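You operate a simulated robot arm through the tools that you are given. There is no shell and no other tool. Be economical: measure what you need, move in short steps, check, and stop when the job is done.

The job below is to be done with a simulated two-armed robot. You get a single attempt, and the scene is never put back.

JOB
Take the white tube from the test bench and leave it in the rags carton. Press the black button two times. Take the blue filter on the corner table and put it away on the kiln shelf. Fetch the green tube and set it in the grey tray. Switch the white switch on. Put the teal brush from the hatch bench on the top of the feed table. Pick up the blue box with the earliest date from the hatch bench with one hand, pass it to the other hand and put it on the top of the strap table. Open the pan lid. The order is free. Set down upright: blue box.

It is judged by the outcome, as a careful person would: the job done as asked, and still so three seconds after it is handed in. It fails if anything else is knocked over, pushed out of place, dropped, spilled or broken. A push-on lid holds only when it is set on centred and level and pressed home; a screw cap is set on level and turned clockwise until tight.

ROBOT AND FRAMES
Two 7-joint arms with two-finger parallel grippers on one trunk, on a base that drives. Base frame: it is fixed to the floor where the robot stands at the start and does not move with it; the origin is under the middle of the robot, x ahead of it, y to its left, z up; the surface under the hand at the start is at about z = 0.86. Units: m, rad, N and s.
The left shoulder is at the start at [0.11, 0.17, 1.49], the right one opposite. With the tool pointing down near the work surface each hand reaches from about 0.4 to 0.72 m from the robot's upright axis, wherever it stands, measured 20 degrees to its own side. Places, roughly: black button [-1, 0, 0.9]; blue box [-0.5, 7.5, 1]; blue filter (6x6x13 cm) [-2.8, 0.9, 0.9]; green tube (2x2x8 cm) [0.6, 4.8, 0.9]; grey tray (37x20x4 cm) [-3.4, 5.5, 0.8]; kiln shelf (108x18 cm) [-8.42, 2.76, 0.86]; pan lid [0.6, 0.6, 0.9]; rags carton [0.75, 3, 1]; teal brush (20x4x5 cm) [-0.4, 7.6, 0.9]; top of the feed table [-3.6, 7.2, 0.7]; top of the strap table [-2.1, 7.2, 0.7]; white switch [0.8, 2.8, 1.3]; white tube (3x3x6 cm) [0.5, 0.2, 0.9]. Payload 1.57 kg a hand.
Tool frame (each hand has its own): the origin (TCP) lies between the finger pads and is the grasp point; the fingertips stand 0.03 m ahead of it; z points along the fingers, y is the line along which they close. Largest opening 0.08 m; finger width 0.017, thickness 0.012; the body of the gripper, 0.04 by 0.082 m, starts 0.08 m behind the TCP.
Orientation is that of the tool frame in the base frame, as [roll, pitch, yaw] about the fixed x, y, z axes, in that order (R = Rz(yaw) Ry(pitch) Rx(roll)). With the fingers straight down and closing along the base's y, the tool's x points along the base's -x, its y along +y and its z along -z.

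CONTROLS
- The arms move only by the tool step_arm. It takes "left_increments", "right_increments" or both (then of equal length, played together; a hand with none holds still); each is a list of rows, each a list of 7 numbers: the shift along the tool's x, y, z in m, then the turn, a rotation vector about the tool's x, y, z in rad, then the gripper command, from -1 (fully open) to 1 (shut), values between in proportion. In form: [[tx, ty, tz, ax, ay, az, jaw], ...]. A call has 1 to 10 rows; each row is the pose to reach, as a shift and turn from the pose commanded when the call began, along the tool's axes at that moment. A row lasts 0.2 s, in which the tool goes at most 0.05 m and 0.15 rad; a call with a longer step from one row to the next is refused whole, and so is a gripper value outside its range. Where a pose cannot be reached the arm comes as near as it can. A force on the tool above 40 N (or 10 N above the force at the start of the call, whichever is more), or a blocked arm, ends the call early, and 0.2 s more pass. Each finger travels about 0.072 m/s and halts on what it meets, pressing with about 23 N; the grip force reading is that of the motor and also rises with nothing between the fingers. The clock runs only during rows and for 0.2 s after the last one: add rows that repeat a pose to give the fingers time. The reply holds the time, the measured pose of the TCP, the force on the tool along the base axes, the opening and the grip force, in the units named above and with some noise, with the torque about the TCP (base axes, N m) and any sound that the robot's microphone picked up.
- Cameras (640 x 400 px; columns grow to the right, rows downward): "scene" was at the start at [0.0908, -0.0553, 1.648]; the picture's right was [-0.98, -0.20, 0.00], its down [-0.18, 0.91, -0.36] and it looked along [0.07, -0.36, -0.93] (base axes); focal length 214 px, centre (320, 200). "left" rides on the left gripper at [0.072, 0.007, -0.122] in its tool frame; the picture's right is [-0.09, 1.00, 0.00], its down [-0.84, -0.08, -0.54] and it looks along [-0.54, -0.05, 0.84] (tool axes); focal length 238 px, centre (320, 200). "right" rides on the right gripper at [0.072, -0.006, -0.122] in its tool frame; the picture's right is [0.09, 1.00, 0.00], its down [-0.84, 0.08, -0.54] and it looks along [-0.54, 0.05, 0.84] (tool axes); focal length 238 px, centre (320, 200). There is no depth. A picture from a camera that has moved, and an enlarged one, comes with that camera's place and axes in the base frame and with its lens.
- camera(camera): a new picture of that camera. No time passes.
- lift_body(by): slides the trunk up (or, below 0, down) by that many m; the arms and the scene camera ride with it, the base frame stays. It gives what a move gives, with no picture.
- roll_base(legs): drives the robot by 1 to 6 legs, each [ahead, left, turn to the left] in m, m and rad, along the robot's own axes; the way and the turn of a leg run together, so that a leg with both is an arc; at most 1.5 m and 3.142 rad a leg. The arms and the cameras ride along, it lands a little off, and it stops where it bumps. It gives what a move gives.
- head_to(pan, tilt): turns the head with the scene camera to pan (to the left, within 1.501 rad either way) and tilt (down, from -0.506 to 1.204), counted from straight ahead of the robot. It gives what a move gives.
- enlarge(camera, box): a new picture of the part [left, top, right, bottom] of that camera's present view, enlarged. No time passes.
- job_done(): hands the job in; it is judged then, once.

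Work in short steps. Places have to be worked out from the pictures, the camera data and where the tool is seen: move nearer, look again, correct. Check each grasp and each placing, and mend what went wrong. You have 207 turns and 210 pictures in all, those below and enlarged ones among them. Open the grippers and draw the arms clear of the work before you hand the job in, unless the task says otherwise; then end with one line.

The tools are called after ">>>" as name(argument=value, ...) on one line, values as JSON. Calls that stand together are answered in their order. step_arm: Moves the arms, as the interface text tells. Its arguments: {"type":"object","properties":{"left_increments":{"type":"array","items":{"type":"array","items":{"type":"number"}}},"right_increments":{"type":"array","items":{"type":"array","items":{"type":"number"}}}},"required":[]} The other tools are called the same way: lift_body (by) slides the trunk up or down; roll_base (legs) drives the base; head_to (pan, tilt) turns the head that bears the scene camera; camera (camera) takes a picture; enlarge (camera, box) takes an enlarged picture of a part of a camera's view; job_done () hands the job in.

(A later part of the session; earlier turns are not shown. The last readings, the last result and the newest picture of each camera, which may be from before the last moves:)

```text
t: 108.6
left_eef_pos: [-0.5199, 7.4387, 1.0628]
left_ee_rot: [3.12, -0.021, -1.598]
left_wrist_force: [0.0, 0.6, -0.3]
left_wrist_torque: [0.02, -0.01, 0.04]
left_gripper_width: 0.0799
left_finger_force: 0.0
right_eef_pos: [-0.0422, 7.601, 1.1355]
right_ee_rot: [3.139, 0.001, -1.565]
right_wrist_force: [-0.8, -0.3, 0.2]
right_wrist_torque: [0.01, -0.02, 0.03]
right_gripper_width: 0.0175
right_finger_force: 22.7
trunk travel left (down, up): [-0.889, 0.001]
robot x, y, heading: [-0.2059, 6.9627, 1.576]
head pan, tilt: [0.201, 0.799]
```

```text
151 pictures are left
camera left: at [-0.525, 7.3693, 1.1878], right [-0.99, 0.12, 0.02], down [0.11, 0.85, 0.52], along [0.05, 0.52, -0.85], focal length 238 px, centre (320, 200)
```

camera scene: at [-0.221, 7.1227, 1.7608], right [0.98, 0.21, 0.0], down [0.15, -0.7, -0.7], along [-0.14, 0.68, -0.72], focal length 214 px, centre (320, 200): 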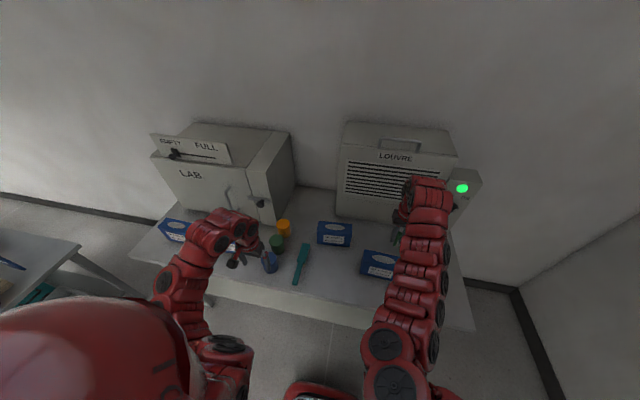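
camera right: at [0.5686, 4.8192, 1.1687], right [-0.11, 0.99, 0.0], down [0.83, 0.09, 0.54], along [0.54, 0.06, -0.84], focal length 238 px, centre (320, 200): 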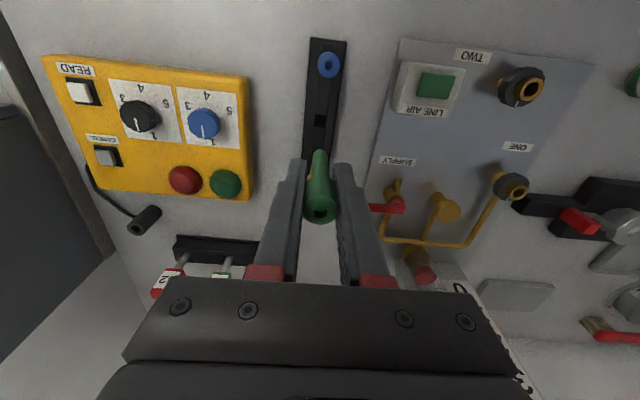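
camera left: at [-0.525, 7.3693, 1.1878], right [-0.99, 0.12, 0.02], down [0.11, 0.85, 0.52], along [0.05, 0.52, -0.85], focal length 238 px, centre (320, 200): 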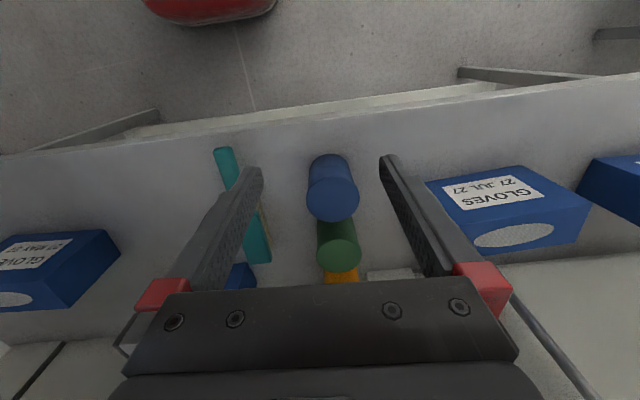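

The call was refused for a long step; I resend with shorter ones.

>>> step_arm(left_increments=[[-0.03, -0.025, 0, 0, 0, -0.01, -1], [-0.06, -0.05, 0, 0, 0, -0.02, -1], [-0.09, -0.075, 0, 0, 0, -0.027, -1], [-0.12, -0.1, 0.01, 0, 0, -0.027, -1], [-0.149, -0.12, 0.03, 0, 0, -0.027, -1], [-0.149, -0.12, 0.06, 0, 0, -0.027, -1], [-0.149, -0.12, 0.09, 0, 0, -0.027, -1]])

>>> camera(camera="left")

```text
t: 110.2
left_eef_pos: [-0.3954, 7.5827, 0.9671]
left_ee_rot: [3.119, -0.022, -1.57]
left_wrist_force: [0.8, 0.2, 1.1]
left_wrist_torque: [0.0, -0.02, 0.01]
left_gripper_width: 0.0799
left_finger_force: 0.0
right_eef_pos: [-0.0433, 7.6018, 1.1349]
right_ee_rot: [3.139, 0.0, -1.567]
right_wrist_force: [-0.3, -0.2, -1.3]
right_wrist_torque: [0.01, 0.02, 0.02]
right_gripper_width: 0.0174
right_finger_force: 22.8
trunk travel left (down, up): [-0.889, 0.001]
robot x, y, heading: [-0.2029, 6.964, 1.575]
head pan, tilt: [0.201, 0.799]
```

```text
150 pictures are left
camera left: at [-0.3998, 7.5137, 1.0913], right [-1.0, 0.09, 0.02], down [0.09, 0.85, 0.52], along [0.03, 0.52, -0.85], focal length 238 px, centre (320, 200)
```

left: 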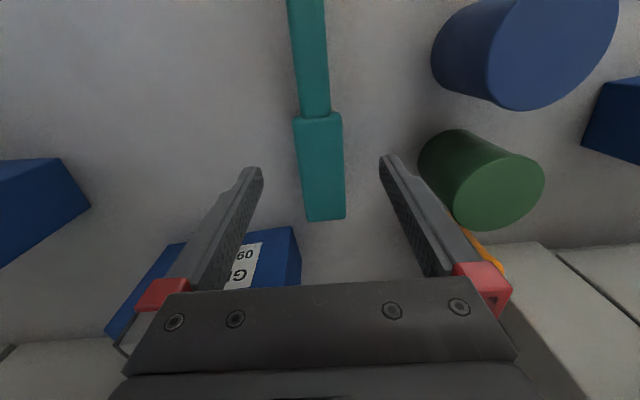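

Head centre is at (-0.397, 7.591), between the fingers. I lower to TCP z≈0.90, close and lift.

>>> step_arm(left_increments=[[-0.007, 0.002, 0.03, 0, 0, 0, -1], [-0.007, 0.002, 0.055, 0, 0, 0, -1], [-0.007, 0.002, 0.068, 0, 0, 0, -1], [-0.007, 0.002, 0.068, 0, 0, 0, 0.5], [-0.007, 0.002, 0.068, 0, 0, 0, 1], [-0.007, 0.002, 0.068, 0, 0, 0, 1], [-0.007, 0.002, 0.068, 0, 0, 0, 1], [-0.007, 0.002, 0.03, 0, 0, 0, 1], [-0.007, 0.002, -0.01, 0, 0, 0, 1], [-0.007, 0.002, -0.05, 0, 0, 0, 1]])

>>> camera(camera="left")

```text
t: 112.4
left_eef_pos: [-0.3969, 7.5906, 1.0198]
left_ee_rot: [3.119, -0.021, -1.572]
left_wrist_force: [0.4, 0.6, 0.0]
left_wrist_torque: [0.02, -0.01, -0.07]
left_gripper_width: 0.0002
left_finger_force: 20.9
right_eef_pos: [-0.0414, 7.6, 1.1356]
right_ee_rot: [3.14, -0.001, -1.566]
right_wrist_force: [-0.3, -0.1, 0.2]
right_wrist_torque: [-0.01, -0.01, -0.03]
right_gripper_width: 0.0172
right_finger_force: 23.1
trunk travel left (down, up): [-0.889, 0.001]
robot x, y, heading: [-0.204, 6.9631, 1.581]
head pan, tilt: [0.201, 0.799]
```

```text
149 pictures are left
camera left: at [-0.4013, 7.5208, 1.1444], right [-1.0, 0.1, 0.02], down [0.09, 0.85, 0.52], along [0.03, 0.52, -0.85], focal length 238 px, centre (320, 200)
```

left: 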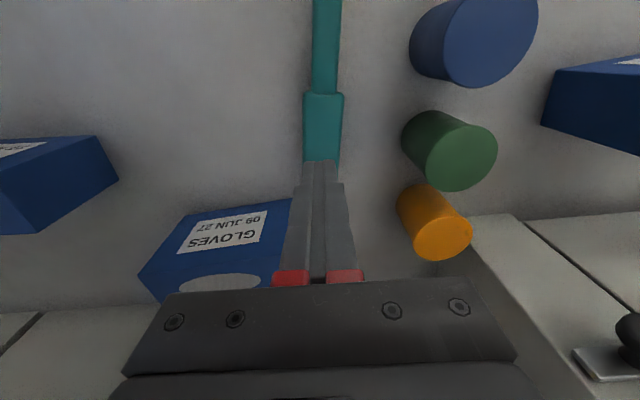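

The grip came up empty though the brush did not move. I look closer at how the brush lies.

>>> enlarge(camera="left", box=[240, 0, 400, 180])

>>> enlarge(camera="scene", box=[230, 215, 350, 290])

```text
2.22 times, centred on (320, 90) of left
camera zoom: at [-0.4013, 7.5208, 1.1444], right [-1.0, 0.1, 0.02], down [0.09, 0.85, 0.52], along [0.03, 0.52, -0.85], focal length 530 px, centre (320, 444)
```

zoom: 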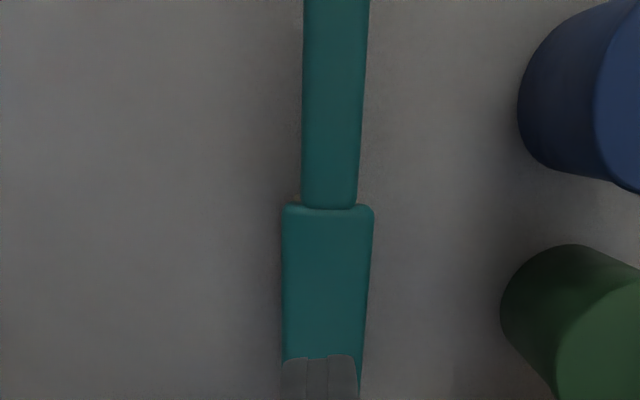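

```text
5.33 times, centred on (290, 252) of scene
camera zoom: at [-0.2207, 7.1225, 1.7607], right [0.98, 0.21, 0.0], down [0.15, -0.7, -0.7], along [-0.14, 0.68, -0.72], focal length 1144 px, centre (480, -80)
```

zoom: 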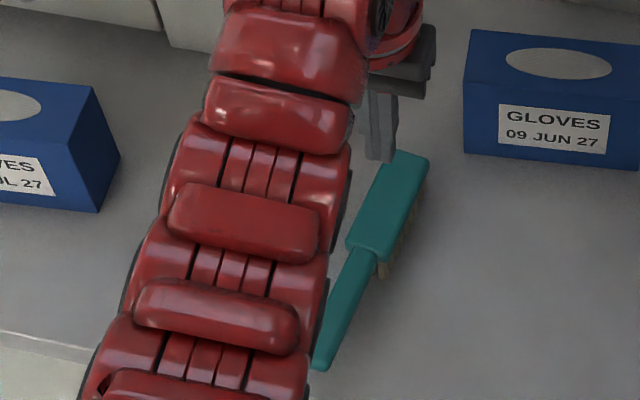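

The head is a teal block on bristles, top around z 0.90 by triangulation. I open and go down again a little lower, then look from the side before closing.

>>> step_arm(left_increments=[[0, 0, 0, 0, 0, 0, -1], [0, 0, 0, 0, 0, 0, -1], [0, 0, 0, 0, 0, 0, -1], [0, 0, 0.04, 0, 0, 0, -1], [0, 0, 0.08, 0, 0, 0, -1], [0, 0, 0.105, 0, 0, 0, -1], [0, 0, 0.125, 0, 0, 0, -1], [0, 0, 0.125, 0, 0, 0, -1]])

>>> enlarge(camera="scene", box=[230, 215, 350, 290])

>>> camera(camera="left")

```text
t: 114.2
left_eef_pos: [-0.4007, 7.5891, 0.8929]
left_ee_rot: [3.12, -0.022, -1.574]
left_wrist_force: [-0.5, 0.2, 0.7]
left_wrist_torque: [0.03, -0.02, 0.01]
left_gripper_width: 0.08
left_finger_force: 0.0
right_eef_pos: [-0.0427, 7.6004, 1.1348]
right_ee_rot: [3.139, 0.001, -1.567]
right_wrist_force: [0.7, 0.5, 0.0]
right_wrist_torque: [-0.01, 0.0, -0.03]
right_gripper_width: 0.0172
right_finger_force: 23.2
trunk travel left (down, up): [-0.889, 0.001]
robot x, y, heading: [-0.2011, 6.9672, 1.574]
head pan, tilt: [0.201, 0.799]
```

```text
5.33 times, centred on (290, 252) of scene
camera zoom: at [-0.221, 7.1224, 1.7607], right [0.98, 0.21, 0.0], down [0.15, -0.7, -0.7], along [-0.14, 0.68, -0.72], focal length 1144 px, centre (480, -80)
```

zoom: 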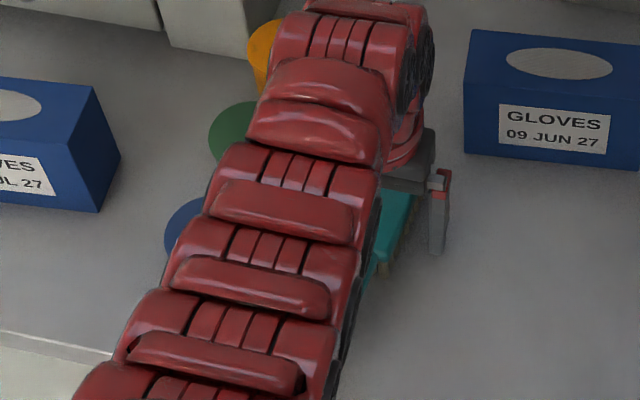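

```text
145 pictures are left
camera left: at [-0.4052, 7.5189, 1.0169], right [-1.0, 0.09, 0.02], down [0.09, 0.85, 0.52], along [0.03, 0.52, -0.85], focal length 238 px, centre (320, 200)
```

left: 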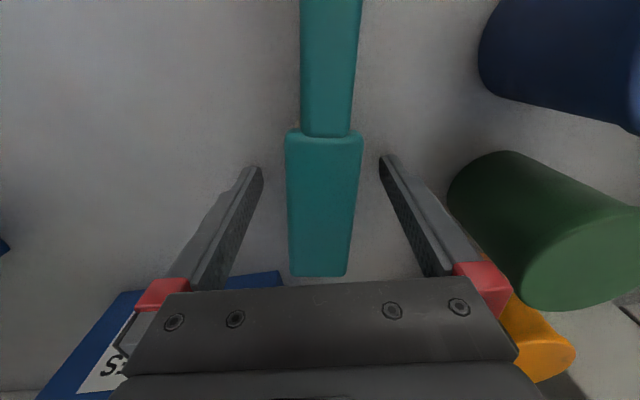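

Now the head straddled with the TCP at its mid-height. I close and check width before lifting.

>>> step_arm(left_increments=[[0, 0, 0.002, 0, 0, 0, 0], [0, 0, 0.002, 0, 0, 0, 1], [0, 0, 0.002, 0, 0, 0, 1], [0, 0, 0.002, 0, 0, 0, 1], [0, 0, 0.002, 0, 0, 0, 1]])

>>> camera(camera="left")

```text
t: 115.4
left_eef_pos: [-0.4017, 7.5888, 0.8913]
left_ee_rot: [3.118, -0.021, -1.573]
left_wrist_force: [-0.4, -0.6, -0.8]
left_wrist_torque: [-0.04, 0.01, -0.07]
left_gripper_width: 0.0406
left_finger_force: 22.9
right_eef_pos: [-0.0436, 7.601, 1.1346]
right_ee_rot: [3.138, -0.001, -1.566]
right_wrist_force: [0.6, 0.3, -0.8]
right_wrist_torque: [0.0, 0.03, -0.02]
right_gripper_width: 0.0172
right_finger_force: 23.1
trunk travel left (down, up): [-0.889, 0.001]
robot x, y, heading: [-0.2015, 6.9634, 1.573]
head pan, tilt: [0.201, 0.799]
```

```text
144 pictures are left
camera left: at [-0.4048, 7.5187, 1.0152], right [-1.0, 0.09, 0.02], down [0.09, 0.85, 0.52], along [0.03, 0.52, -0.85], focal length 238 px, centre (320, 200)
```

left: 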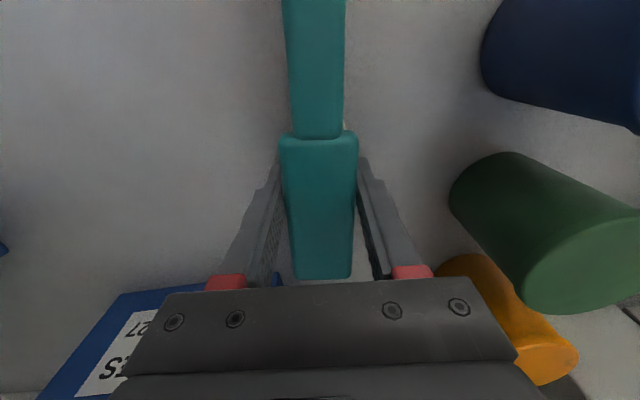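

Gripped at 4.1 cm. I lift slowly.

>>> step_arm(left_increments=[[0, 0, -0.015, 0, 0, 0, 1], [0, 0, -0.03, 0, 0, 0, 1], [0, 0, -0.05, 0, 0, 0, 1], [0, 0, -0.075, 0, 0, 0, 1], [0, 0, -0.1, 0, 0, 0, 1], [0, 0, -0.14, 0, 0, 0, 1]])

>>> camera(camera="left")

```text
t: 116.8
left_eef_pos: [-0.395, 7.5904, 1.0329]
left_ee_rot: [3.12, -0.024, -1.575]
left_wrist_force: [0.8, 0.2, -1.4]
left_wrist_torque: [0.02, 0.03, -0.03]
left_gripper_width: 0.0397
left_finger_force: 22.8
right_eef_pos: [-0.0414, 7.6013, 1.1356]
right_ee_rot: [3.139, 0.0, -1.564]
right_wrist_force: [-0.1, 0.0, 0.2]
right_wrist_torque: [0.02, 0.03, -0.04]
right_gripper_width: 0.0173
right_finger_force: 22.4
trunk travel left (down, up): [-0.889, 0.001]
robot x, y, heading: [-0.2029, 6.9623, 1.575]
head pan, tilt: [0.201, 0.799]
```

```text
143 pictures are left
camera left: at [-0.3993, 7.5209, 1.1572], right [-1.0, 0.1, 0.02], down [0.09, 0.85, 0.52], along [0.03, 0.52, -0.85], focal length 238 px, centre (320, 200)
```

left: 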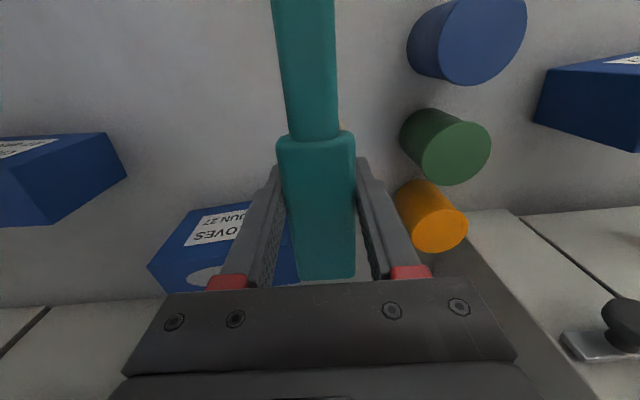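

The brush is held level. I back off, turn left to face -x and advance a bit to see the feed and strap tables and the tray.

>>> roll_base(legs=[[-0.9, 0, 0], [0, 0, 1.565], [0.7, 0, 0]])

>>> head_to(pan=0.0, tilt=0.4)

>>> camera(camera="scene")

```text
t: 128.9
left_eef_pos: [-1.5335, 5.857, 1.0324]
left_ee_rot: [3.119, -0.021, 0.008]
left_wrist_force: [0.3, 0.5, -0.8]
left_wrist_torque: [0.03, 0.0, -0.02]
left_gripper_width: 0.0398
left_finger_force: 23.3
right_eef_pos: [-1.5471, 6.2127, 1.1349]
right_ee_rot: [3.141, -0.001, 0.016]
right_wrist_force: [-0.8, -0.3, 0.0]
right_wrist_torque: [-0.04, 0.01, -0.01]
right_gripper_width: 0.0174
right_finger_force: 22.9
trunk travel left (down, up): [-0.889, 0.001]
robot x, y, heading: [-0.9135, 6.0536, -3.125]
head pan, tilt: [0.201, 0.799]
```

```text
t: 129.7
left_eef_pos: [-1.5342, 5.857, 1.0322]
left_ee_rot: [3.119, -0.02, 0.006]
left_wrist_force: [-1.2, 0.1, -0.9]
left_wrist_torque: [0.02, -0.01, 0.02]
left_gripper_width: 0.0397
left_finger_force: 22.8
right_eef_pos: [-1.5476, 6.2122, 1.1348]
right_ee_rot: [3.139, -0.002, 0.015]
right_wrist_force: [0.8, 0.9, -0.9]
right_wrist_torque: [0.0, -0.01, 0.01]
right_gripper_width: 0.0173
right_finger_force: 22.9
trunk travel left (down, up): [-0.889, 0.001]
robot x, y, heading: [-0.9086, 6.058, -3.125]
head pan, tilt: [0.0, 0.4]
```

```text
142 pictures are left
camera scene: at [-1.0831, 6.0533, 1.7957], right [-0.02, 1.0, 0.0], down [0.39, 0.01, -0.92], along [-0.92, -0.01, -0.39], focal length 214 px, centre (320, 200)
```

scene: 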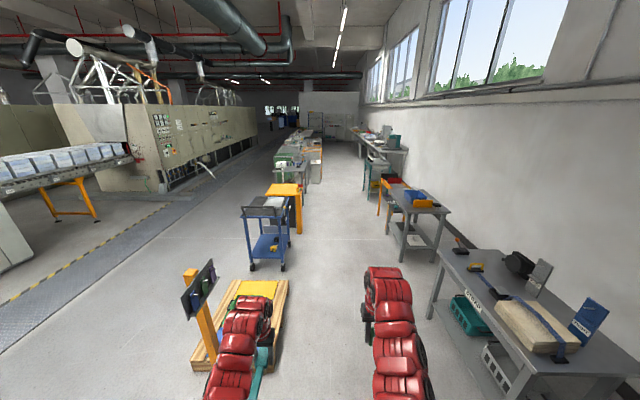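

The tray is on the blue trolley ahead left, and the feed table is beyond the strap table on the right. I enlarge both.

>>> enlarge(camera="scene", box=[230, 170, 326, 280])

>>> enlarge(camera="scene", box=[360, 160, 640, 335])

```text
3.64 times, centred on (278, 225) of scene
camera zoom: at [-1.0831, 6.0533, 1.7957], right [-0.02, 1.0, 0.0], down [0.39, 0.01, -0.92], along [-0.92, -0.01, -0.39], focal length 780 px, centre (473, 109)
```

zoom: 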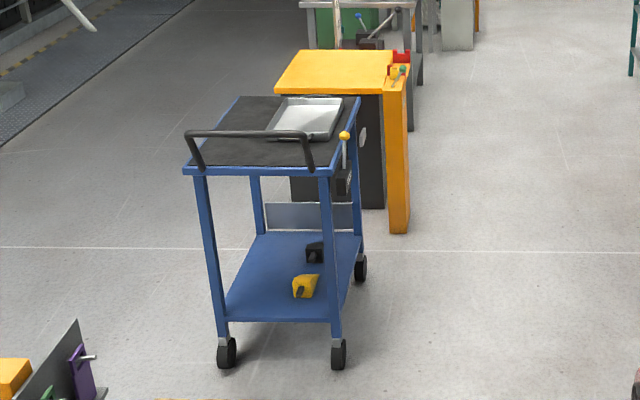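

```text
2.29 times, centred on (500, 248) of scene
camera zoom: at [-1.0831, 6.0533, 1.7957], right [-0.02, 1.0, 0.0], down [0.39, 0.01, -0.92], along [-0.92, -0.01, -0.39], focal length 490 px, centre (-91, 91)
```

zoom: 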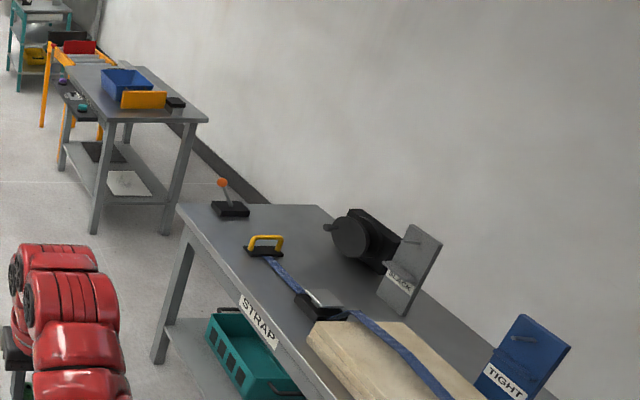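

Tray is at about (-3.33, 5.50) on the trolley. I drive to about (-3.17, 6.13) and turn to face -y.

>>> roll_base(legs=[[1.3, -0.08, 0], [0.96, -0.04, 0], [0, 0, 1.554]])

>>> head_to(pan=0.0, tilt=0.8)

>>> camera(camera="scene")

>>> camera(camera="right")

```text
t: 144.7
left_eef_pos: [-2.9824, 5.501, 1.0318]
left_ee_rot: [3.119, -0.021, 1.583]
left_wrist_force: [-0.6, 0.7, -0.6]
left_wrist_torque: [0.03, 0.0, -0.02]
left_gripper_width: 0.0398
left_finger_force: 23.0
right_eef_pos: [-3.3353, 5.4851, 1.1353]
right_ee_rot: [3.14, 0.0, 1.592]
right_wrist_force: [-0.1, -0.5, 0.0]
right_wrist_torque: [0.02, 0.0, -0.03]
right_gripper_width: 0.0175
right_finger_force: 23.6
trunk travel left (down, up): [-0.889, 0.001]
robot x, y, heading: [-3.1845, 6.1279, -1.553]
head pan, tilt: [0.0, 0.4]
```

```text
t: 145.6
left_eef_pos: [-2.9809, 5.5003, 1.0332]
left_ee_rot: [3.118, -0.02, 1.582]
left_wrist_force: [0.3, 0.0, -0.5]
left_wrist_torque: [0.0, 0.01, 0.0]
left_gripper_width: 0.0396
left_finger_force: 23.3
right_eef_pos: [-3.3352, 5.4847, 1.134]
right_ee_rot: [3.139, 0.0, 1.59]
right_wrist_force: [-0.4, -0.1, -0.3]
right_wrist_torque: [0.0, 0.04, 0.02]
right_gripper_width: 0.0173
right_finger_force: 23.6
trunk travel left (down, up): [-0.889, 0.001]
robot x, y, heading: [-3.1841, 6.125, -1.548]
head pan, tilt: [0.0, 0.799]
```

```text
139 pictures are left
camera scene: at [-3.1801, 5.9626, 1.7607], right [-1.0, -0.02, 0.0], down [-0.01, 0.72, -0.7], along [0.01, -0.7, -0.72], focal length 214 px, centre (320, 200)
```

scene: 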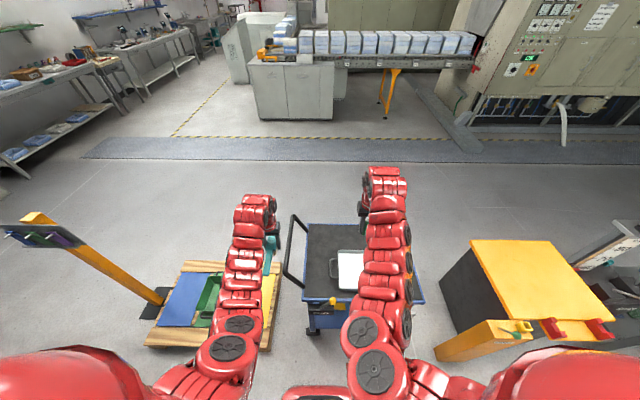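

```text
138 pictures are left
camera right: at [-3.3441, 5.5579, 1.2574], right [0.99, 0.11, 0.0], down [0.09, -0.84, 0.54], along [0.06, -0.54, -0.84], focal length 238 px, centre (320, 200)
```

right: 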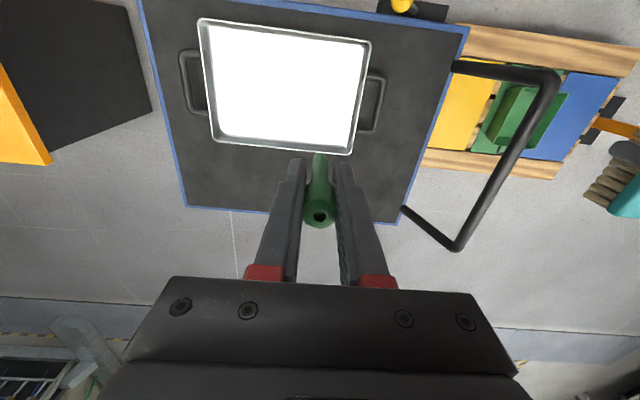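

Tray centre is at about (-3.40, 5.50). I lower the tube toward its middle to TCP z≈0.88.

>>> step_arm(right_increments=[[0.005, -0.022, 0.02, 0, 0, 0, 1], [0.01, -0.044, 0.05, 0, 0, 0, 1], [0.016, -0.065, 0.085, 0, 0, 0, 1], [0.016, -0.065, 0.125, 0, 0, 0, 1], [0.016, -0.065, 0.165, 0, 0, 0, 1], [0.016, -0.065, 0.205, 0, 0, 0, 1], [0.016, -0.065, 0.235, 0, 0, 0, 1], [0.016, -0.065, 0.255, 0, 0, 0, 1]])

>>> camera(camera="right")

```text
t: 147.4
left_eef_pos: [-2.9801, 5.4996, 1.0324]
left_ee_rot: [3.119, -0.023, 1.582]
left_wrist_force: [0.6, 0.5, -0.6]
left_wrist_torque: [0.04, 0.01, 0.03]
left_gripper_width: 0.0394
left_finger_force: 22.8
right_eef_pos: [-3.3989, 5.5007, 0.881]
right_ee_rot: [3.141, 0.0, 1.591]
right_wrist_force: [1.1, -0.4, 0.5]
right_wrist_torque: [-0.02, -0.01, 0.03]
right_gripper_width: 0.0173
right_finger_force: 22.7
trunk travel left (down, up): [-0.889, 0.001]
robot x, y, heading: [-3.1822, 6.1239, -1.548]
head pan, tilt: [0.0, 0.799]
```

```text
137 pictures are left
camera right: at [-3.4082, 5.5723, 1.0027], right [0.99, 0.11, 0.0], down [0.09, -0.83, 0.54], along [0.06, -0.54, -0.84], focal length 238 px, centre (320, 200)
```

right: 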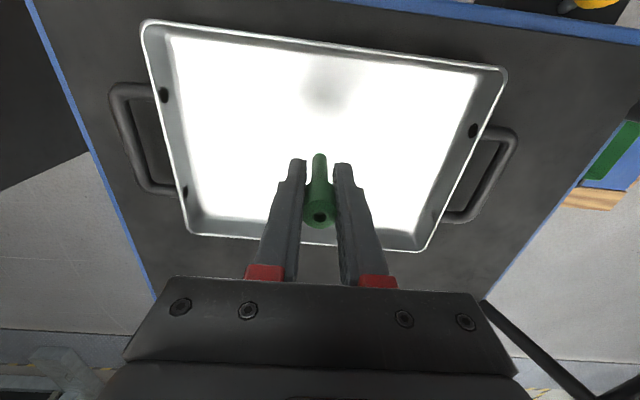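

Over the tray, roughly centred. I go down further in small steps.

>>> step_arm(right_increments=[[0.005, 0, 0.008, 0, 0, 0, 1], [0.01, 0, 0.016, 0, 0, 0, 1], [0.01, 0, 0.016, 0, 0, 0, 1]])

>>> enlarge(camera="scene", box=[300, 200, 420, 300])

>>> enlarge(camera="right", box=[240, 60, 400, 240])

```text
t: 148.2
left_eef_pos: [-2.9799, 5.5006, 1.0322]
left_ee_rot: [3.12, -0.021, 1.583]
left_wrist_force: [-0.6, 0.4, 0.1]
left_wrist_torque: [0.01, -0.02, 0.01]
left_gripper_width: 0.04
left_finger_force: 23.2
right_eef_pos: [-3.3999, 5.5107, 0.8651]
right_ee_rot: [3.139, -0.001, 1.589]
right_wrist_force: [-0.5, 0.1, -0.3]
right_wrist_torque: [-0.01, 0.0, -0.03]
right_gripper_width: 0.0175
right_finger_force: 22.2
trunk travel left (down, up): [-0.889, 0.001]
robot x, y, heading: [-3.1827, 6.123, -1.548]
head pan, tilt: [0.0, 0.799]
```

```text
4.00 times, centred on (360, 250) of scene
camera zoom: at [-3.1801, 5.9628, 1.7607], right [-1.0, -0.02, 0.0], down [-0.01, 0.72, -0.7], along [0.01, -0.7, -0.72], focal length 858 px, centre (160, 0)
```

zoom: 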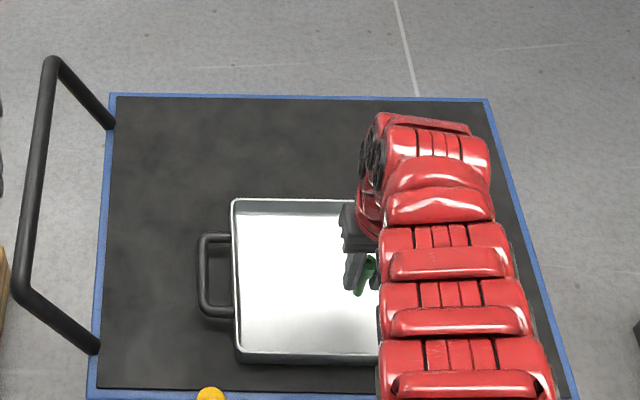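

```text
2.22 times, centred on (320, 150) of right
camera zoom: at [-3.4083, 5.5827, 0.9864], right [0.99, 0.11, 0.0], down [0.09, -0.83, 0.54], along [0.06, -0.54, -0.84], focal length 530 px, centre (320, 311)
```

zoom: 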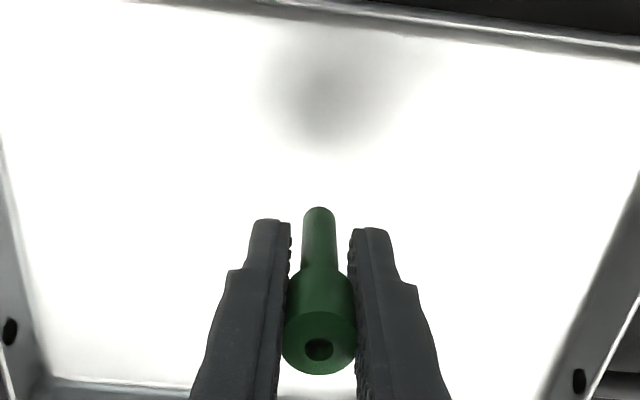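

No contact yet; I continue downward gently.

>>> step_arm(right_increments=[[0, 0, 0.004, 0, 0, 0, 1], [0, 0, 0.008, 0, 0, 0, 1], [0, 0, 0.012, 0, 0, 0, 1]])

```text
t: 149.0
left_eef_pos: [-2.9801, 5.5002, 1.0327]
left_ee_rot: [3.119, -0.021, 1.582]
left_wrist_force: [-0.2, 0.3, -1.0]
left_wrist_torque: [0.02, -0.01, 0.02]
left_gripper_width: 0.0398
left_finger_force: 22.7
right_eef_pos: [-3.3992, 5.511, 0.8519]
right_ee_rot: [3.141, -0.001, 1.59]
right_wrist_force: [0.9, -1.1, -0.1]
right_wrist_torque: [-0.02, 0.0, -0.01]
right_gripper_width: 0.0174
right_finger_force: 23.4
trunk travel left (down, up): [-0.889, 0.001]
robot x, y, heading: [-3.185, 6.125, -1.551]
head pan, tilt: [0.0, 0.799]
```

Still free; a little further.

>>> step_arm(right_increments=[[0, 0, 0.004, 0, 0, 0, 1], [0, 0, 0.008, 0, 0, 0, 1], [0, 0, 0.011, 0, 0, 0, 1]])

```text
t: 149.8
left_eef_pos: [-2.9806, 5.5011, 1.0323]
left_ee_rot: [3.119, -0.021, 1.583]
left_wrist_force: [0.2, 0.2, -1.0]
left_wrist_torque: [0.03, -0.03, -0.02]
left_gripper_width: 0.0396
left_finger_force: 23.2
right_eef_pos: [-3.4006, 5.5095, 0.8411]
right_ee_rot: [3.141, 0.0, 1.591]
right_wrist_force: [0.3, 0.4, -0.6]
right_wrist_torque: [-0.03, 0.02, -0.02]
right_gripper_width: 0.0171
right_finger_force: 22.9
trunk travel left (down, up): [-0.889, 0.001]
robot x, y, heading: [-3.1823, 6.1254, -1.554]
head pan, tilt: [0.0, 0.799]
```

Still no contact; I continue with small steps and watch the force.

>>> step_arm(right_increments=[[0, 0, 0.004, 0, 0, 0, 1], [0, 0, 0.008, 0, 0, 0, 1], [0, 0, 0.012, 0, 0, 0, 1], [0, 0, 0.012, 0, 0, 0, 1]])

>>> enlarge(camera="right", box=[200, 0, 440, 260])

```text
t: 150.8
left_eef_pos: [-2.981, 5.5, 1.0318]
left_ee_rot: [3.119, -0.021, 1.582]
left_wrist_force: [0.2, 0.2, -1.3]
left_wrist_torque: [0.02, -0.02, 0.0]
left_gripper_width: 0.0396
left_finger_force: 22.4
right_eef_pos: [-3.4004, 5.5119, 0.8392]
right_ee_rot: [3.14, -0.002, 1.59]
right_wrist_force: [-0.5, 0.1, -1.9]
right_wrist_torque: [0.01, 0.01, 0.0]
right_gripper_width: 0.0172
right_finger_force: 23.0
right hand out of reach, approached as far as the arm can: row 2, 3, 4
trunk travel left (down, up): [-0.889, 0.001]
robot x, y, heading: [-3.1832, 6.1277, -1.546]
head pan, tilt: [0.0, 0.799]
```

```text
1.54 times, centred on (320, 130) of right
camera zoom: at [-3.409, 5.5839, 0.9608], right [0.99, 0.11, 0.0], down [0.09, -0.84, 0.54], along [0.06, -0.54, -0.84], focal length 367 px, centre (320, 308)
```

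zoom: 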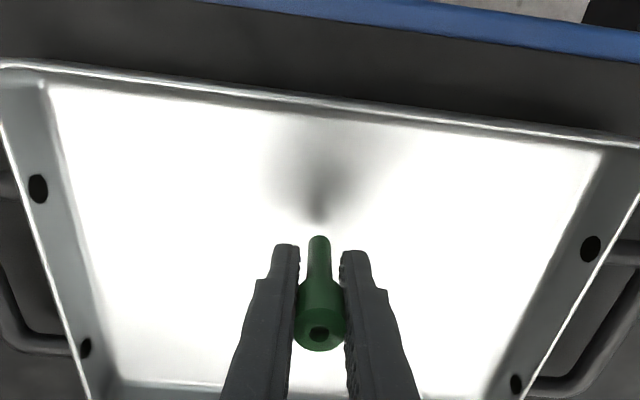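

The arm is at its lower limit; I lower the trunk slightly to bring the tube to the tray floor.

>>> lift_body(by=-0.01)

>>> enlarge(camera="right", box=[240, 100, 400, 240])

```text
t: 151.4
left_eef_pos: [-2.9798, 5.4996, 1.0226]
left_ee_rot: [3.118, -0.02, 1.583]
left_wrist_force: [0.0, -0.5, -1.3]
left_wrist_torque: [0.01, 0.01, -0.02]
left_gripper_width: 0.0399
left_finger_force: 23.2
right_eef_pos: [-3.3992, 5.5122, 0.8298]
right_ee_rot: [-3.141, -0.001, 1.592]
right_wrist_force: [0.0, 0.1, 0.3]
right_wrist_torque: [-0.01, -0.03, -0.02]
right_gripper_width: 0.0173
right_finger_force: 23.1
trunk travel left (down, up): [-0.879, 0.011]
robot x, y, heading: [-3.1832, 6.1229, -1.546]
head pan, tilt: [0.0, 0.799]
```

```text
2.86 times, centred on (320, 170) of right
camera zoom: at [-3.4089, 5.5837, 0.9507], right [0.99, 0.11, 0.0], down [0.09, -0.84, 0.54], along [0.06, -0.54, -0.84], focal length 681 px, centre (320, 286)
```

zoom: 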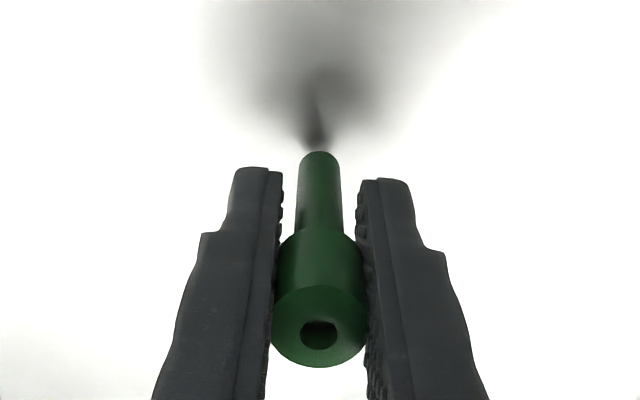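

Reflection and stem end nearly meet; 5 mm more.

>>> lift_body(by=-0.006)

>>> enlarge(camera="right", box=[240, 100, 400, 240])

```text
t: 151.9
left_eef_pos: [-2.9811, 5.5013, 1.0165]
left_ee_rot: [3.119, -0.02, 1.581]
left_wrist_force: [-0.9, 0.0, -0.7]
left_wrist_torque: [0.0, -0.01, 0.07]
left_gripper_width: 0.0394
left_finger_force: 23.0
right_eef_pos: [-3.4005, 5.5113, 0.8235]
right_ee_rot: [3.14, 0.0, 1.59]
right_wrist_force: [0.0, -0.7, -0.4]
right_wrist_torque: [0.02, 0.0, 0.01]
right_gripper_width: 0.0173
right_finger_force: 22.9
trunk travel left (down, up): [-0.873, 0.017]
robot x, y, heading: [-3.1829, 6.1221, -1.553]
head pan, tilt: [0.0, 0.799]
```

```text
2.86 times, centred on (320, 170) of right
camera zoom: at [-3.4088, 5.5837, 0.9447], right [0.99, 0.11, 0.0], down [0.09, -0.84, 0.54], along [0.06, -0.54, -0.84], focal length 681 px, centre (320, 286)
```

zoom: 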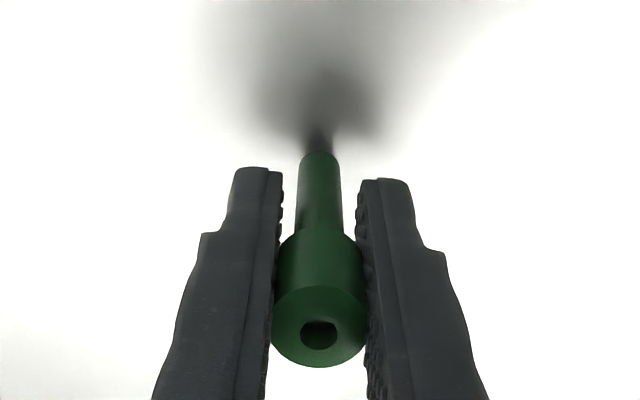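

Very near now; 4 mm more, reading the force.

>>> lift_body(by=-0.005)

>>> enlarge(camera="right", box=[240, 100, 400, 240])

```text
t: 152.5
left_eef_pos: [-2.9813, 5.5006, 1.013]
left_ee_rot: [3.118, -0.021, 1.582]
left_wrist_force: [-0.5, 0.3, -0.9]
left_wrist_torque: [0.03, -0.01, 0.01]
left_gripper_width: 0.0395
left_finger_force: 23.4
right_eef_pos: [-3.3994, 5.5121, 0.8173]
right_ee_rot: [3.139, -0.001, 1.59]
right_wrist_force: [1.1, 2.2, 7.1]
right_wrist_torque: [0.06, 0.03, 0.03]
right_gripper_width: 0.0176
right_finger_force: 23.3
trunk travel left (down, up): [-0.868, 0.022]
robot x, y, heading: [-3.1857, 6.1286, -1.553]
head pan, tilt: [0.0, 0.799]
```

```text
2.86 times, centred on (320, 170) of right
camera zoom: at [-3.4087, 5.5843, 0.9404], right [0.99, 0.11, 0.0], down [0.09, -0.83, 0.54], along [0.06, -0.54, -0.84], focal length 681 px, centre (320, 286)
```

zoom: 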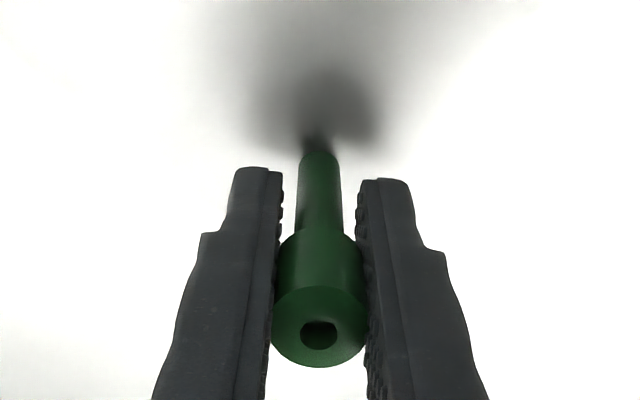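

Contact (7 N). I open gently and withdraw upward.

>>> step_arm(right_increments=[[0, 0, -0.002, 0, 0, 0, 0.4], [0, 0, -0.002, 0, 0, 0, 0.2], [0, 0, -0.002, 0, 0, 0, -0.2], [0, 0, -0.002, 0, 0, 0, -0.2], [0, 0, -0.03, 0, 0, 0, -0.2], [0, 0, -0.07, 0, 0, 0, -0.2], [0, 0, -0.11, 0, 0, 0, -0.2], [0, 0, -0.15, 0, 0, 0, -0.2]])

>>> camera(camera="right")

```text
t: 154.3
left_eef_pos: [-2.98, 5.5006, 1.0117]
left_ee_rot: [3.12, -0.021, 1.581]
left_wrist_force: [-0.2, 0.0, -1.3]
left_wrist_torque: [-0.01, -0.01, 0.01]
left_gripper_width: 0.0398
left_finger_force: 23.4
right_eef_pos: [-3.4, 5.5126, 0.9701]
right_ee_rot: [3.139, 0.002, 1.59]
right_wrist_force: [1.3, 0.3, -0.3]
right_wrist_torque: [0.0, 0.0, 0.03]
right_gripper_width: 0.0478
right_finger_force: 0.1
trunk travel left (down, up): [-0.868, 0.022]
robot x, y, heading: [-3.1813, 6.1199, -1.549]
head pan, tilt: [0.0, 0.799]
```

```text
130 pictures are left
camera right: at [-3.4087, 5.584, 1.0919], right [0.99, 0.11, 0.0], down [0.09, -0.83, 0.54], along [0.06, -0.54, -0.84], focal length 238 px, centre (320, 200)
```

right: 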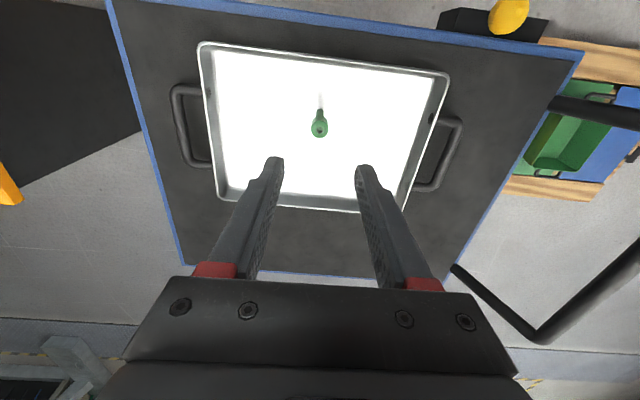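

The green tube stands in the tray. I raise the right hand and trunk, then turn left around to face the feed table.

>>> step_arm(right_increments=[[-0.01, 0, -0.04, 0, 0, 0, 0.5], [-0.02, 0, -0.08, 0, 0, 0, 0.5], [-0.03, 0, -0.12, 0, 0, 0, 0.5]])

>>> lift_body(by=0.02)

>>> roll_base(legs=[[0, 0, 1.55], [0, 0, 1.57], [0.2, 0, 0]])

>>> camera(camera="scene")

```text
t: 155.1
left_eef_pos: [-2.9814, 5.5001, 1.0126]
left_ee_rot: [3.117, -0.02, 1.582]
left_wrist_force: [0.3, 0.2, -0.8]
left_wrist_torque: [0.01, -0.03, -0.03]
left_gripper_width: 0.0395
left_finger_force: 22.3
right_eef_pos: [-3.4021, 5.4813, 1.0891]
right_ee_rot: [3.14, 0.0, 1.589]
right_wrist_force: [0.2, 0.7, -0.9]
right_wrist_torque: [0.0, 0.0, -0.01]
right_gripper_width: 0.02
right_finger_force: 0.1
trunk travel left (down, up): [-0.868, 0.022]
robot x, y, heading: [-3.1824, 6.1269, -1.55]
head pan, tilt: [0.0, 0.799]
```

```text
t: 155.7
left_eef_pos: [-2.9804, 5.5, 1.0308]
left_ee_rot: [3.119, -0.02, 1.583]
left_wrist_force: [-0.6, 0.0, -0.3]
left_wrist_torque: [0.03, -0.03, -0.01]
left_gripper_width: 0.0394
left_finger_force: 22.7
right_eef_pos: [-3.4008, 5.4793, 1.1082]
right_ee_rot: [3.14, -0.002, 1.59]
right_wrist_force: [-0.1, 0.2, 0.1]
right_wrist_torque: [-0.05, -0.06, -0.03]
right_gripper_width: 0.0199
right_finger_force: 0.1
trunk travel left (down, up): [-0.888, 0.002]
robot x, y, heading: [-3.1803, 6.128, -1.549]
head pan, tilt: [0.0, 0.799]
```

```text
t: 164.9
left_eef_pos: [-3.3683, 6.945, 1.0329]
left_ee_rot: [3.119, -0.019, -1.586]
left_wrist_force: [-0.6, 1.0, -1.4]
left_wrist_torque: [-0.02, -0.02, 0.01]
left_gripper_width: 0.04
left_finger_force: 22.7
right_eef_pos: [-2.9492, 6.9545, 1.11]
right_ee_rot: [3.14, 0.003, -1.576]
right_wrist_force: [-0.2, 0.4, -0.1]
right_wrist_torque: [0.02, -0.03, -0.03]
right_gripper_width: 0.0202
right_finger_force: 0.0
trunk travel left (down, up): [-0.888, 0.002]
robot x, y, heading: [-3.1864, 6.3174, 1.57]
head pan, tilt: [0.0, 0.799]
```

```text
129 pictures are left
camera scene: at [-3.182, 6.4753, 1.76], right [1.0, 0.0, 0.0], down [0.0, -0.72, -0.7], along [0.0, 0.7, -0.72], focal length 214 px, centre (320, 200)
```

scene: 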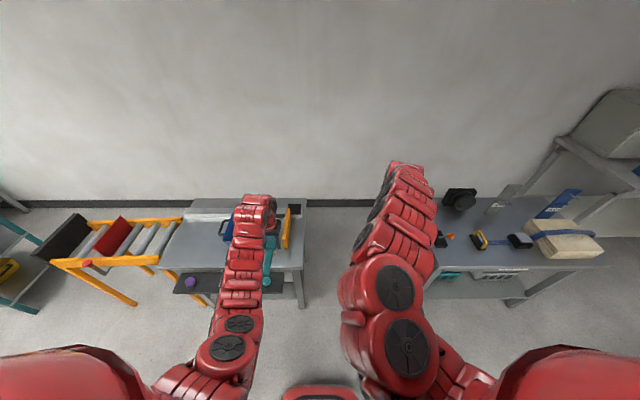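

I enlarge the feed table and look with the left wrist camera.

>>> enlarge(camera="scene", box=[150, 185, 320, 295])

>>> camera(camera="left")

```text
3.64 times, centred on (235, 240) of scene
camera zoom: at [-3.182, 6.4753, 1.76], right [1.0, 0.0, 0.0], down [0.0, -0.72, -0.7], along [0.0, 0.7, -0.72], focal length 780 px, centre (629, 54)
```

zoom: 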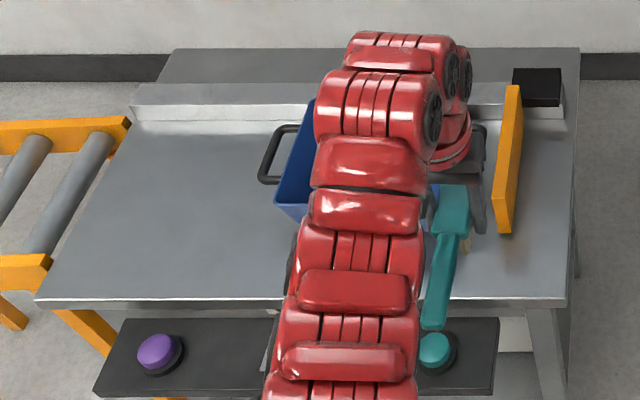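

```text
127 pictures are left
camera left: at [-3.3736, 6.8756, 1.1567], right [-0.99, 0.11, 0.02], down [0.1, 0.85, 0.52], along [0.04, 0.52, -0.85], focal length 238 px, centre (320, 200)
```

left: 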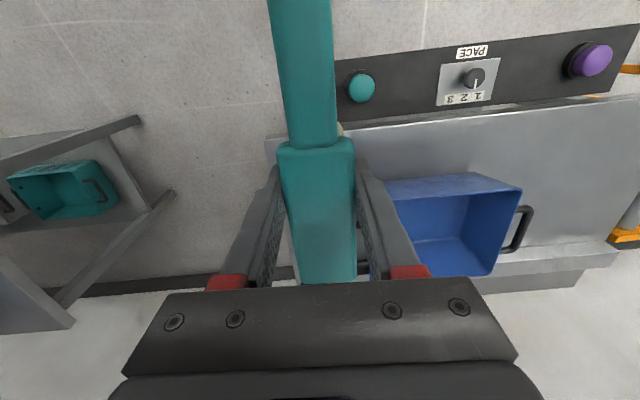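

Free area on the left half of the feed table at about (-3.90, 7.18). I drive in front of it, then lower the trunk.

>>> roll_base(legs=[[0.21, 0.515, 0]])

>>> lift_body(by=-0.13)

>>> camera(camera="left")

>>> camera(camera="scene")

```text
t: 168.1
left_eef_pos: [-3.8732, 7.1677, 1.0323]
left_ee_rot: [3.121, -0.022, -1.598]
left_wrist_force: [0.6, -0.5, -0.5]
left_wrist_torque: [-0.02, 0.01, 0.0]
left_gripper_width: 0.0396
left_finger_force: 23.1
right_eef_pos: [-3.4544, 7.1712, 1.1095]
right_ee_rot: [3.139, 0.0, -1.591]
right_wrist_force: [0.4, -0.5, 0.2]
right_wrist_torque: [0.0, -0.02, -0.01]
right_gripper_width: 0.0198
right_finger_force: 0.0
trunk travel left (down, up): [-0.888, 0.002]
robot x, y, heading: [-3.6955, 6.5385, 1.548]
head pan, tilt: [0.0, 0.799]
```

```text
t: 169.7
left_eef_pos: [-3.8741, 7.1678, 0.9017]
left_ee_rot: [3.119, -0.02, -1.6]
left_wrist_force: [0.6, 0.2, -0.6]
left_wrist_torque: [-0.02, 0.02, -0.03]
left_gripper_width: 0.0398
left_finger_force: 23.5
right_eef_pos: [-3.4535, 7.1702, 0.9786]
right_ee_rot: [3.141, -0.001, -1.591]
right_wrist_force: [-0.1, 0.1, 0.7]
right_wrist_torque: [-0.02, -0.04, -0.02]
right_gripper_width: 0.0201
right_finger_force: 0.0
trunk travel left (down, up): [-0.758, 0.132]
robot x, y, heading: [-3.695, 6.538, 1.554]
head pan, tilt: [0.0, 0.799]
```

```text
126 pictures are left
camera left: at [-3.8799, 7.0989, 1.0257], right [-0.99, 0.12, 0.02], down [0.11, 0.85, 0.52], along [0.05, 0.52, -0.85], focal length 238 px, centre (320, 200)
```

left: 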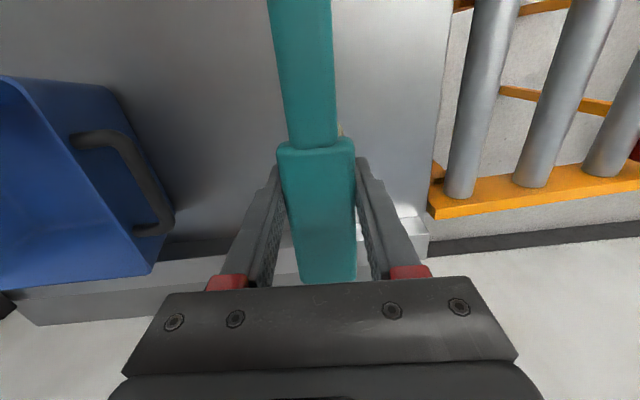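

```text
125 pictures are left
camera scene: at [-3.6943, 6.6968, 1.6298], right [1.0, -0.02, 0.0], down [-0.01, -0.72, -0.7], along [0.01, 0.7, -0.72], focal length 214 px, centre (320, 200)
```

scene: 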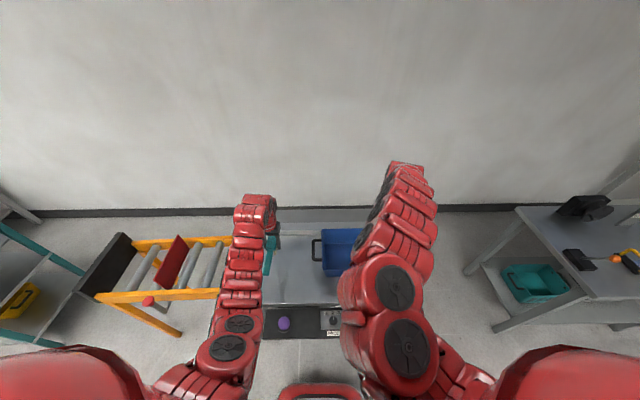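

The spot is clear. I move 3 cm forward and lower the brush to TCP z≈0.78.

>>> step_arm(left_increments=[[-0.03, 0, 0.02, 0, 0, 0, 1], [-0.03, 0, 0.06, 0, 0, 0, 1], [-0.03, 0, 0.1, 0, 0, 0, 1], [-0.03, 0, 0.12, 0, 0, 0, 1], [-0.03, 0, 0.12, 0, 0, 0, 1]])

>>> enlarge(camera="scene", box=[200, 190, 320, 320])

>>> camera(camera="left")

```text
t: 170.9
left_eef_pos: [-3.8734, 7.1931, 0.7832]
left_ee_rot: [3.118, -0.021, -1.6]
left_wrist_force: [0.5, 0.2, -2.1]
left_wrist_torque: [0.02, -0.03, 0.02]
left_gripper_width: 0.04
left_finger_force: 23.0
left hand out of reach, approached as far as the arm can: row 4, 5
right_eef_pos: [-3.454, 7.1719, 0.9788]
right_ee_rot: [3.139, 0.0, -1.591]
right_wrist_force: [0.5, 0.1, -0.4]
right_wrist_torque: [-0.04, -0.01, 0.01]
right_gripper_width: 0.02
right_finger_force: 0.1
trunk travel left (down, up): [-0.758, 0.132]
robot x, y, heading: [-3.6968, 6.5382, 1.546]
head pan, tilt: [0.0, 0.799]
```

```text
3.08 times, centred on (260, 255) of scene
camera zoom: at [-3.6946, 6.6964, 1.6298], right [1.0, -0.02, 0.0], down [-0.01, -0.72, -0.7], along [0.01, 0.7, -0.72], focal length 660 px, centre (505, 31)
```

zoom: 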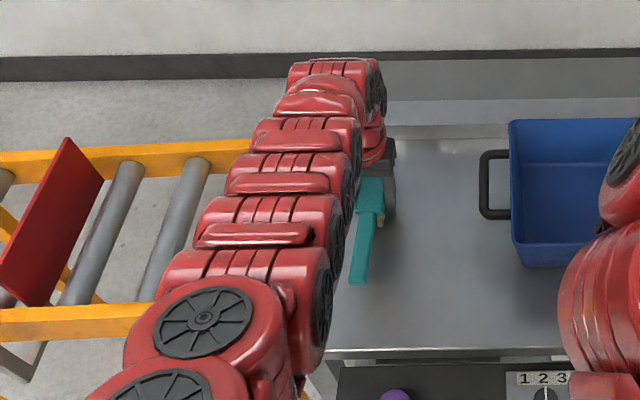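

```text
123 pictures are left
camera left: at [-3.8809, 7.1239, 0.9066], right [-0.99, 0.12, 0.02], down [0.11, 0.85, 0.52], along [0.05, 0.52, -0.85], focal length 238 px, centre (320, 200)
```

left: 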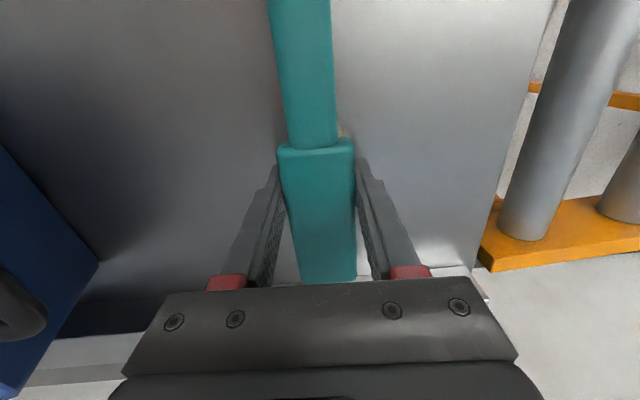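

The arm is at its lower limit again; I lower with the trunk.

>>> lift_body(by=-0.03)

>>> lift_body(by=-0.008)

>>> enlarge(camera="scene", box=[200, 190, 320, 320])

```text
t: 171.4
left_eef_pos: [-3.8741, 7.1936, 0.7712]
left_ee_rot: [3.123, -0.025, -1.598]
left_wrist_force: [-0.1, -10.5, 16.3]
left_wrist_torque: [0.44, -0.4, -0.27]
left_gripper_width: 0.0397
left_finger_force: 22.9
right_eef_pos: [-3.4527, 7.1704, 0.9661]
right_ee_rot: [3.139, 0.005, -1.592]
right_wrist_force: [-0.3, -0.3, 0.1]
right_wrist_torque: [-0.04, 0.04, -0.02]
right_gripper_width: 0.0197
right_finger_force: 0.2
trunk travel left (down, up): [-0.743, 0.147]
robot x, y, heading: [-3.6968, 6.5361, 1.549]
head pan, tilt: [0.0, 0.799]
stopped: the force on the tool passed its limit at 71 N (the readings are from after the stop); the commanded pose is now the measured one
```

```text
t: 171.8
left_eef_pos: [-3.8751, 7.193, 0.7716]
left_ee_rot: [3.12, -0.018, -1.599]
left_wrist_force: [-0.4, -13.1, 27.7]
left_wrist_torque: [-0.29, -0.71, -0.24]
left_gripper_width: 0.0398
left_finger_force: 22.9
right_eef_pos: [-3.4544, 7.1687, 0.9621]
right_ee_rot: [3.14, 0.005, -1.591]
right_wrist_force: [1.2, -0.1, 0.5]
right_wrist_torque: [-0.03, -0.01, 0.0]
right_gripper_width: 0.0199
right_finger_force: 0.0
trunk travel left (down, up): [-0.738, 0.152]
robot x, y, heading: [-3.6997, 6.5376, 1.555]
head pan, tilt: [0.0, 0.799]
stopped: the force on the tool passed its limit at 45 N (the readings are from after the stop); the commanded pose is now the measured one
```

```text
3.08 times, centred on (260, 255) of scene
camera zoom: at [-3.6937, 6.6915, 1.6113], right [1.0, -0.02, 0.0], down [-0.01, -0.71, -0.7], along [0.01, 0.7, -0.71], focal length 660 px, centre (505, 31)
```

zoom: 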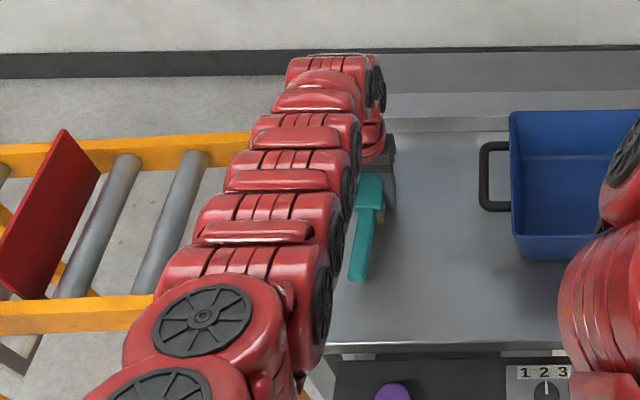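

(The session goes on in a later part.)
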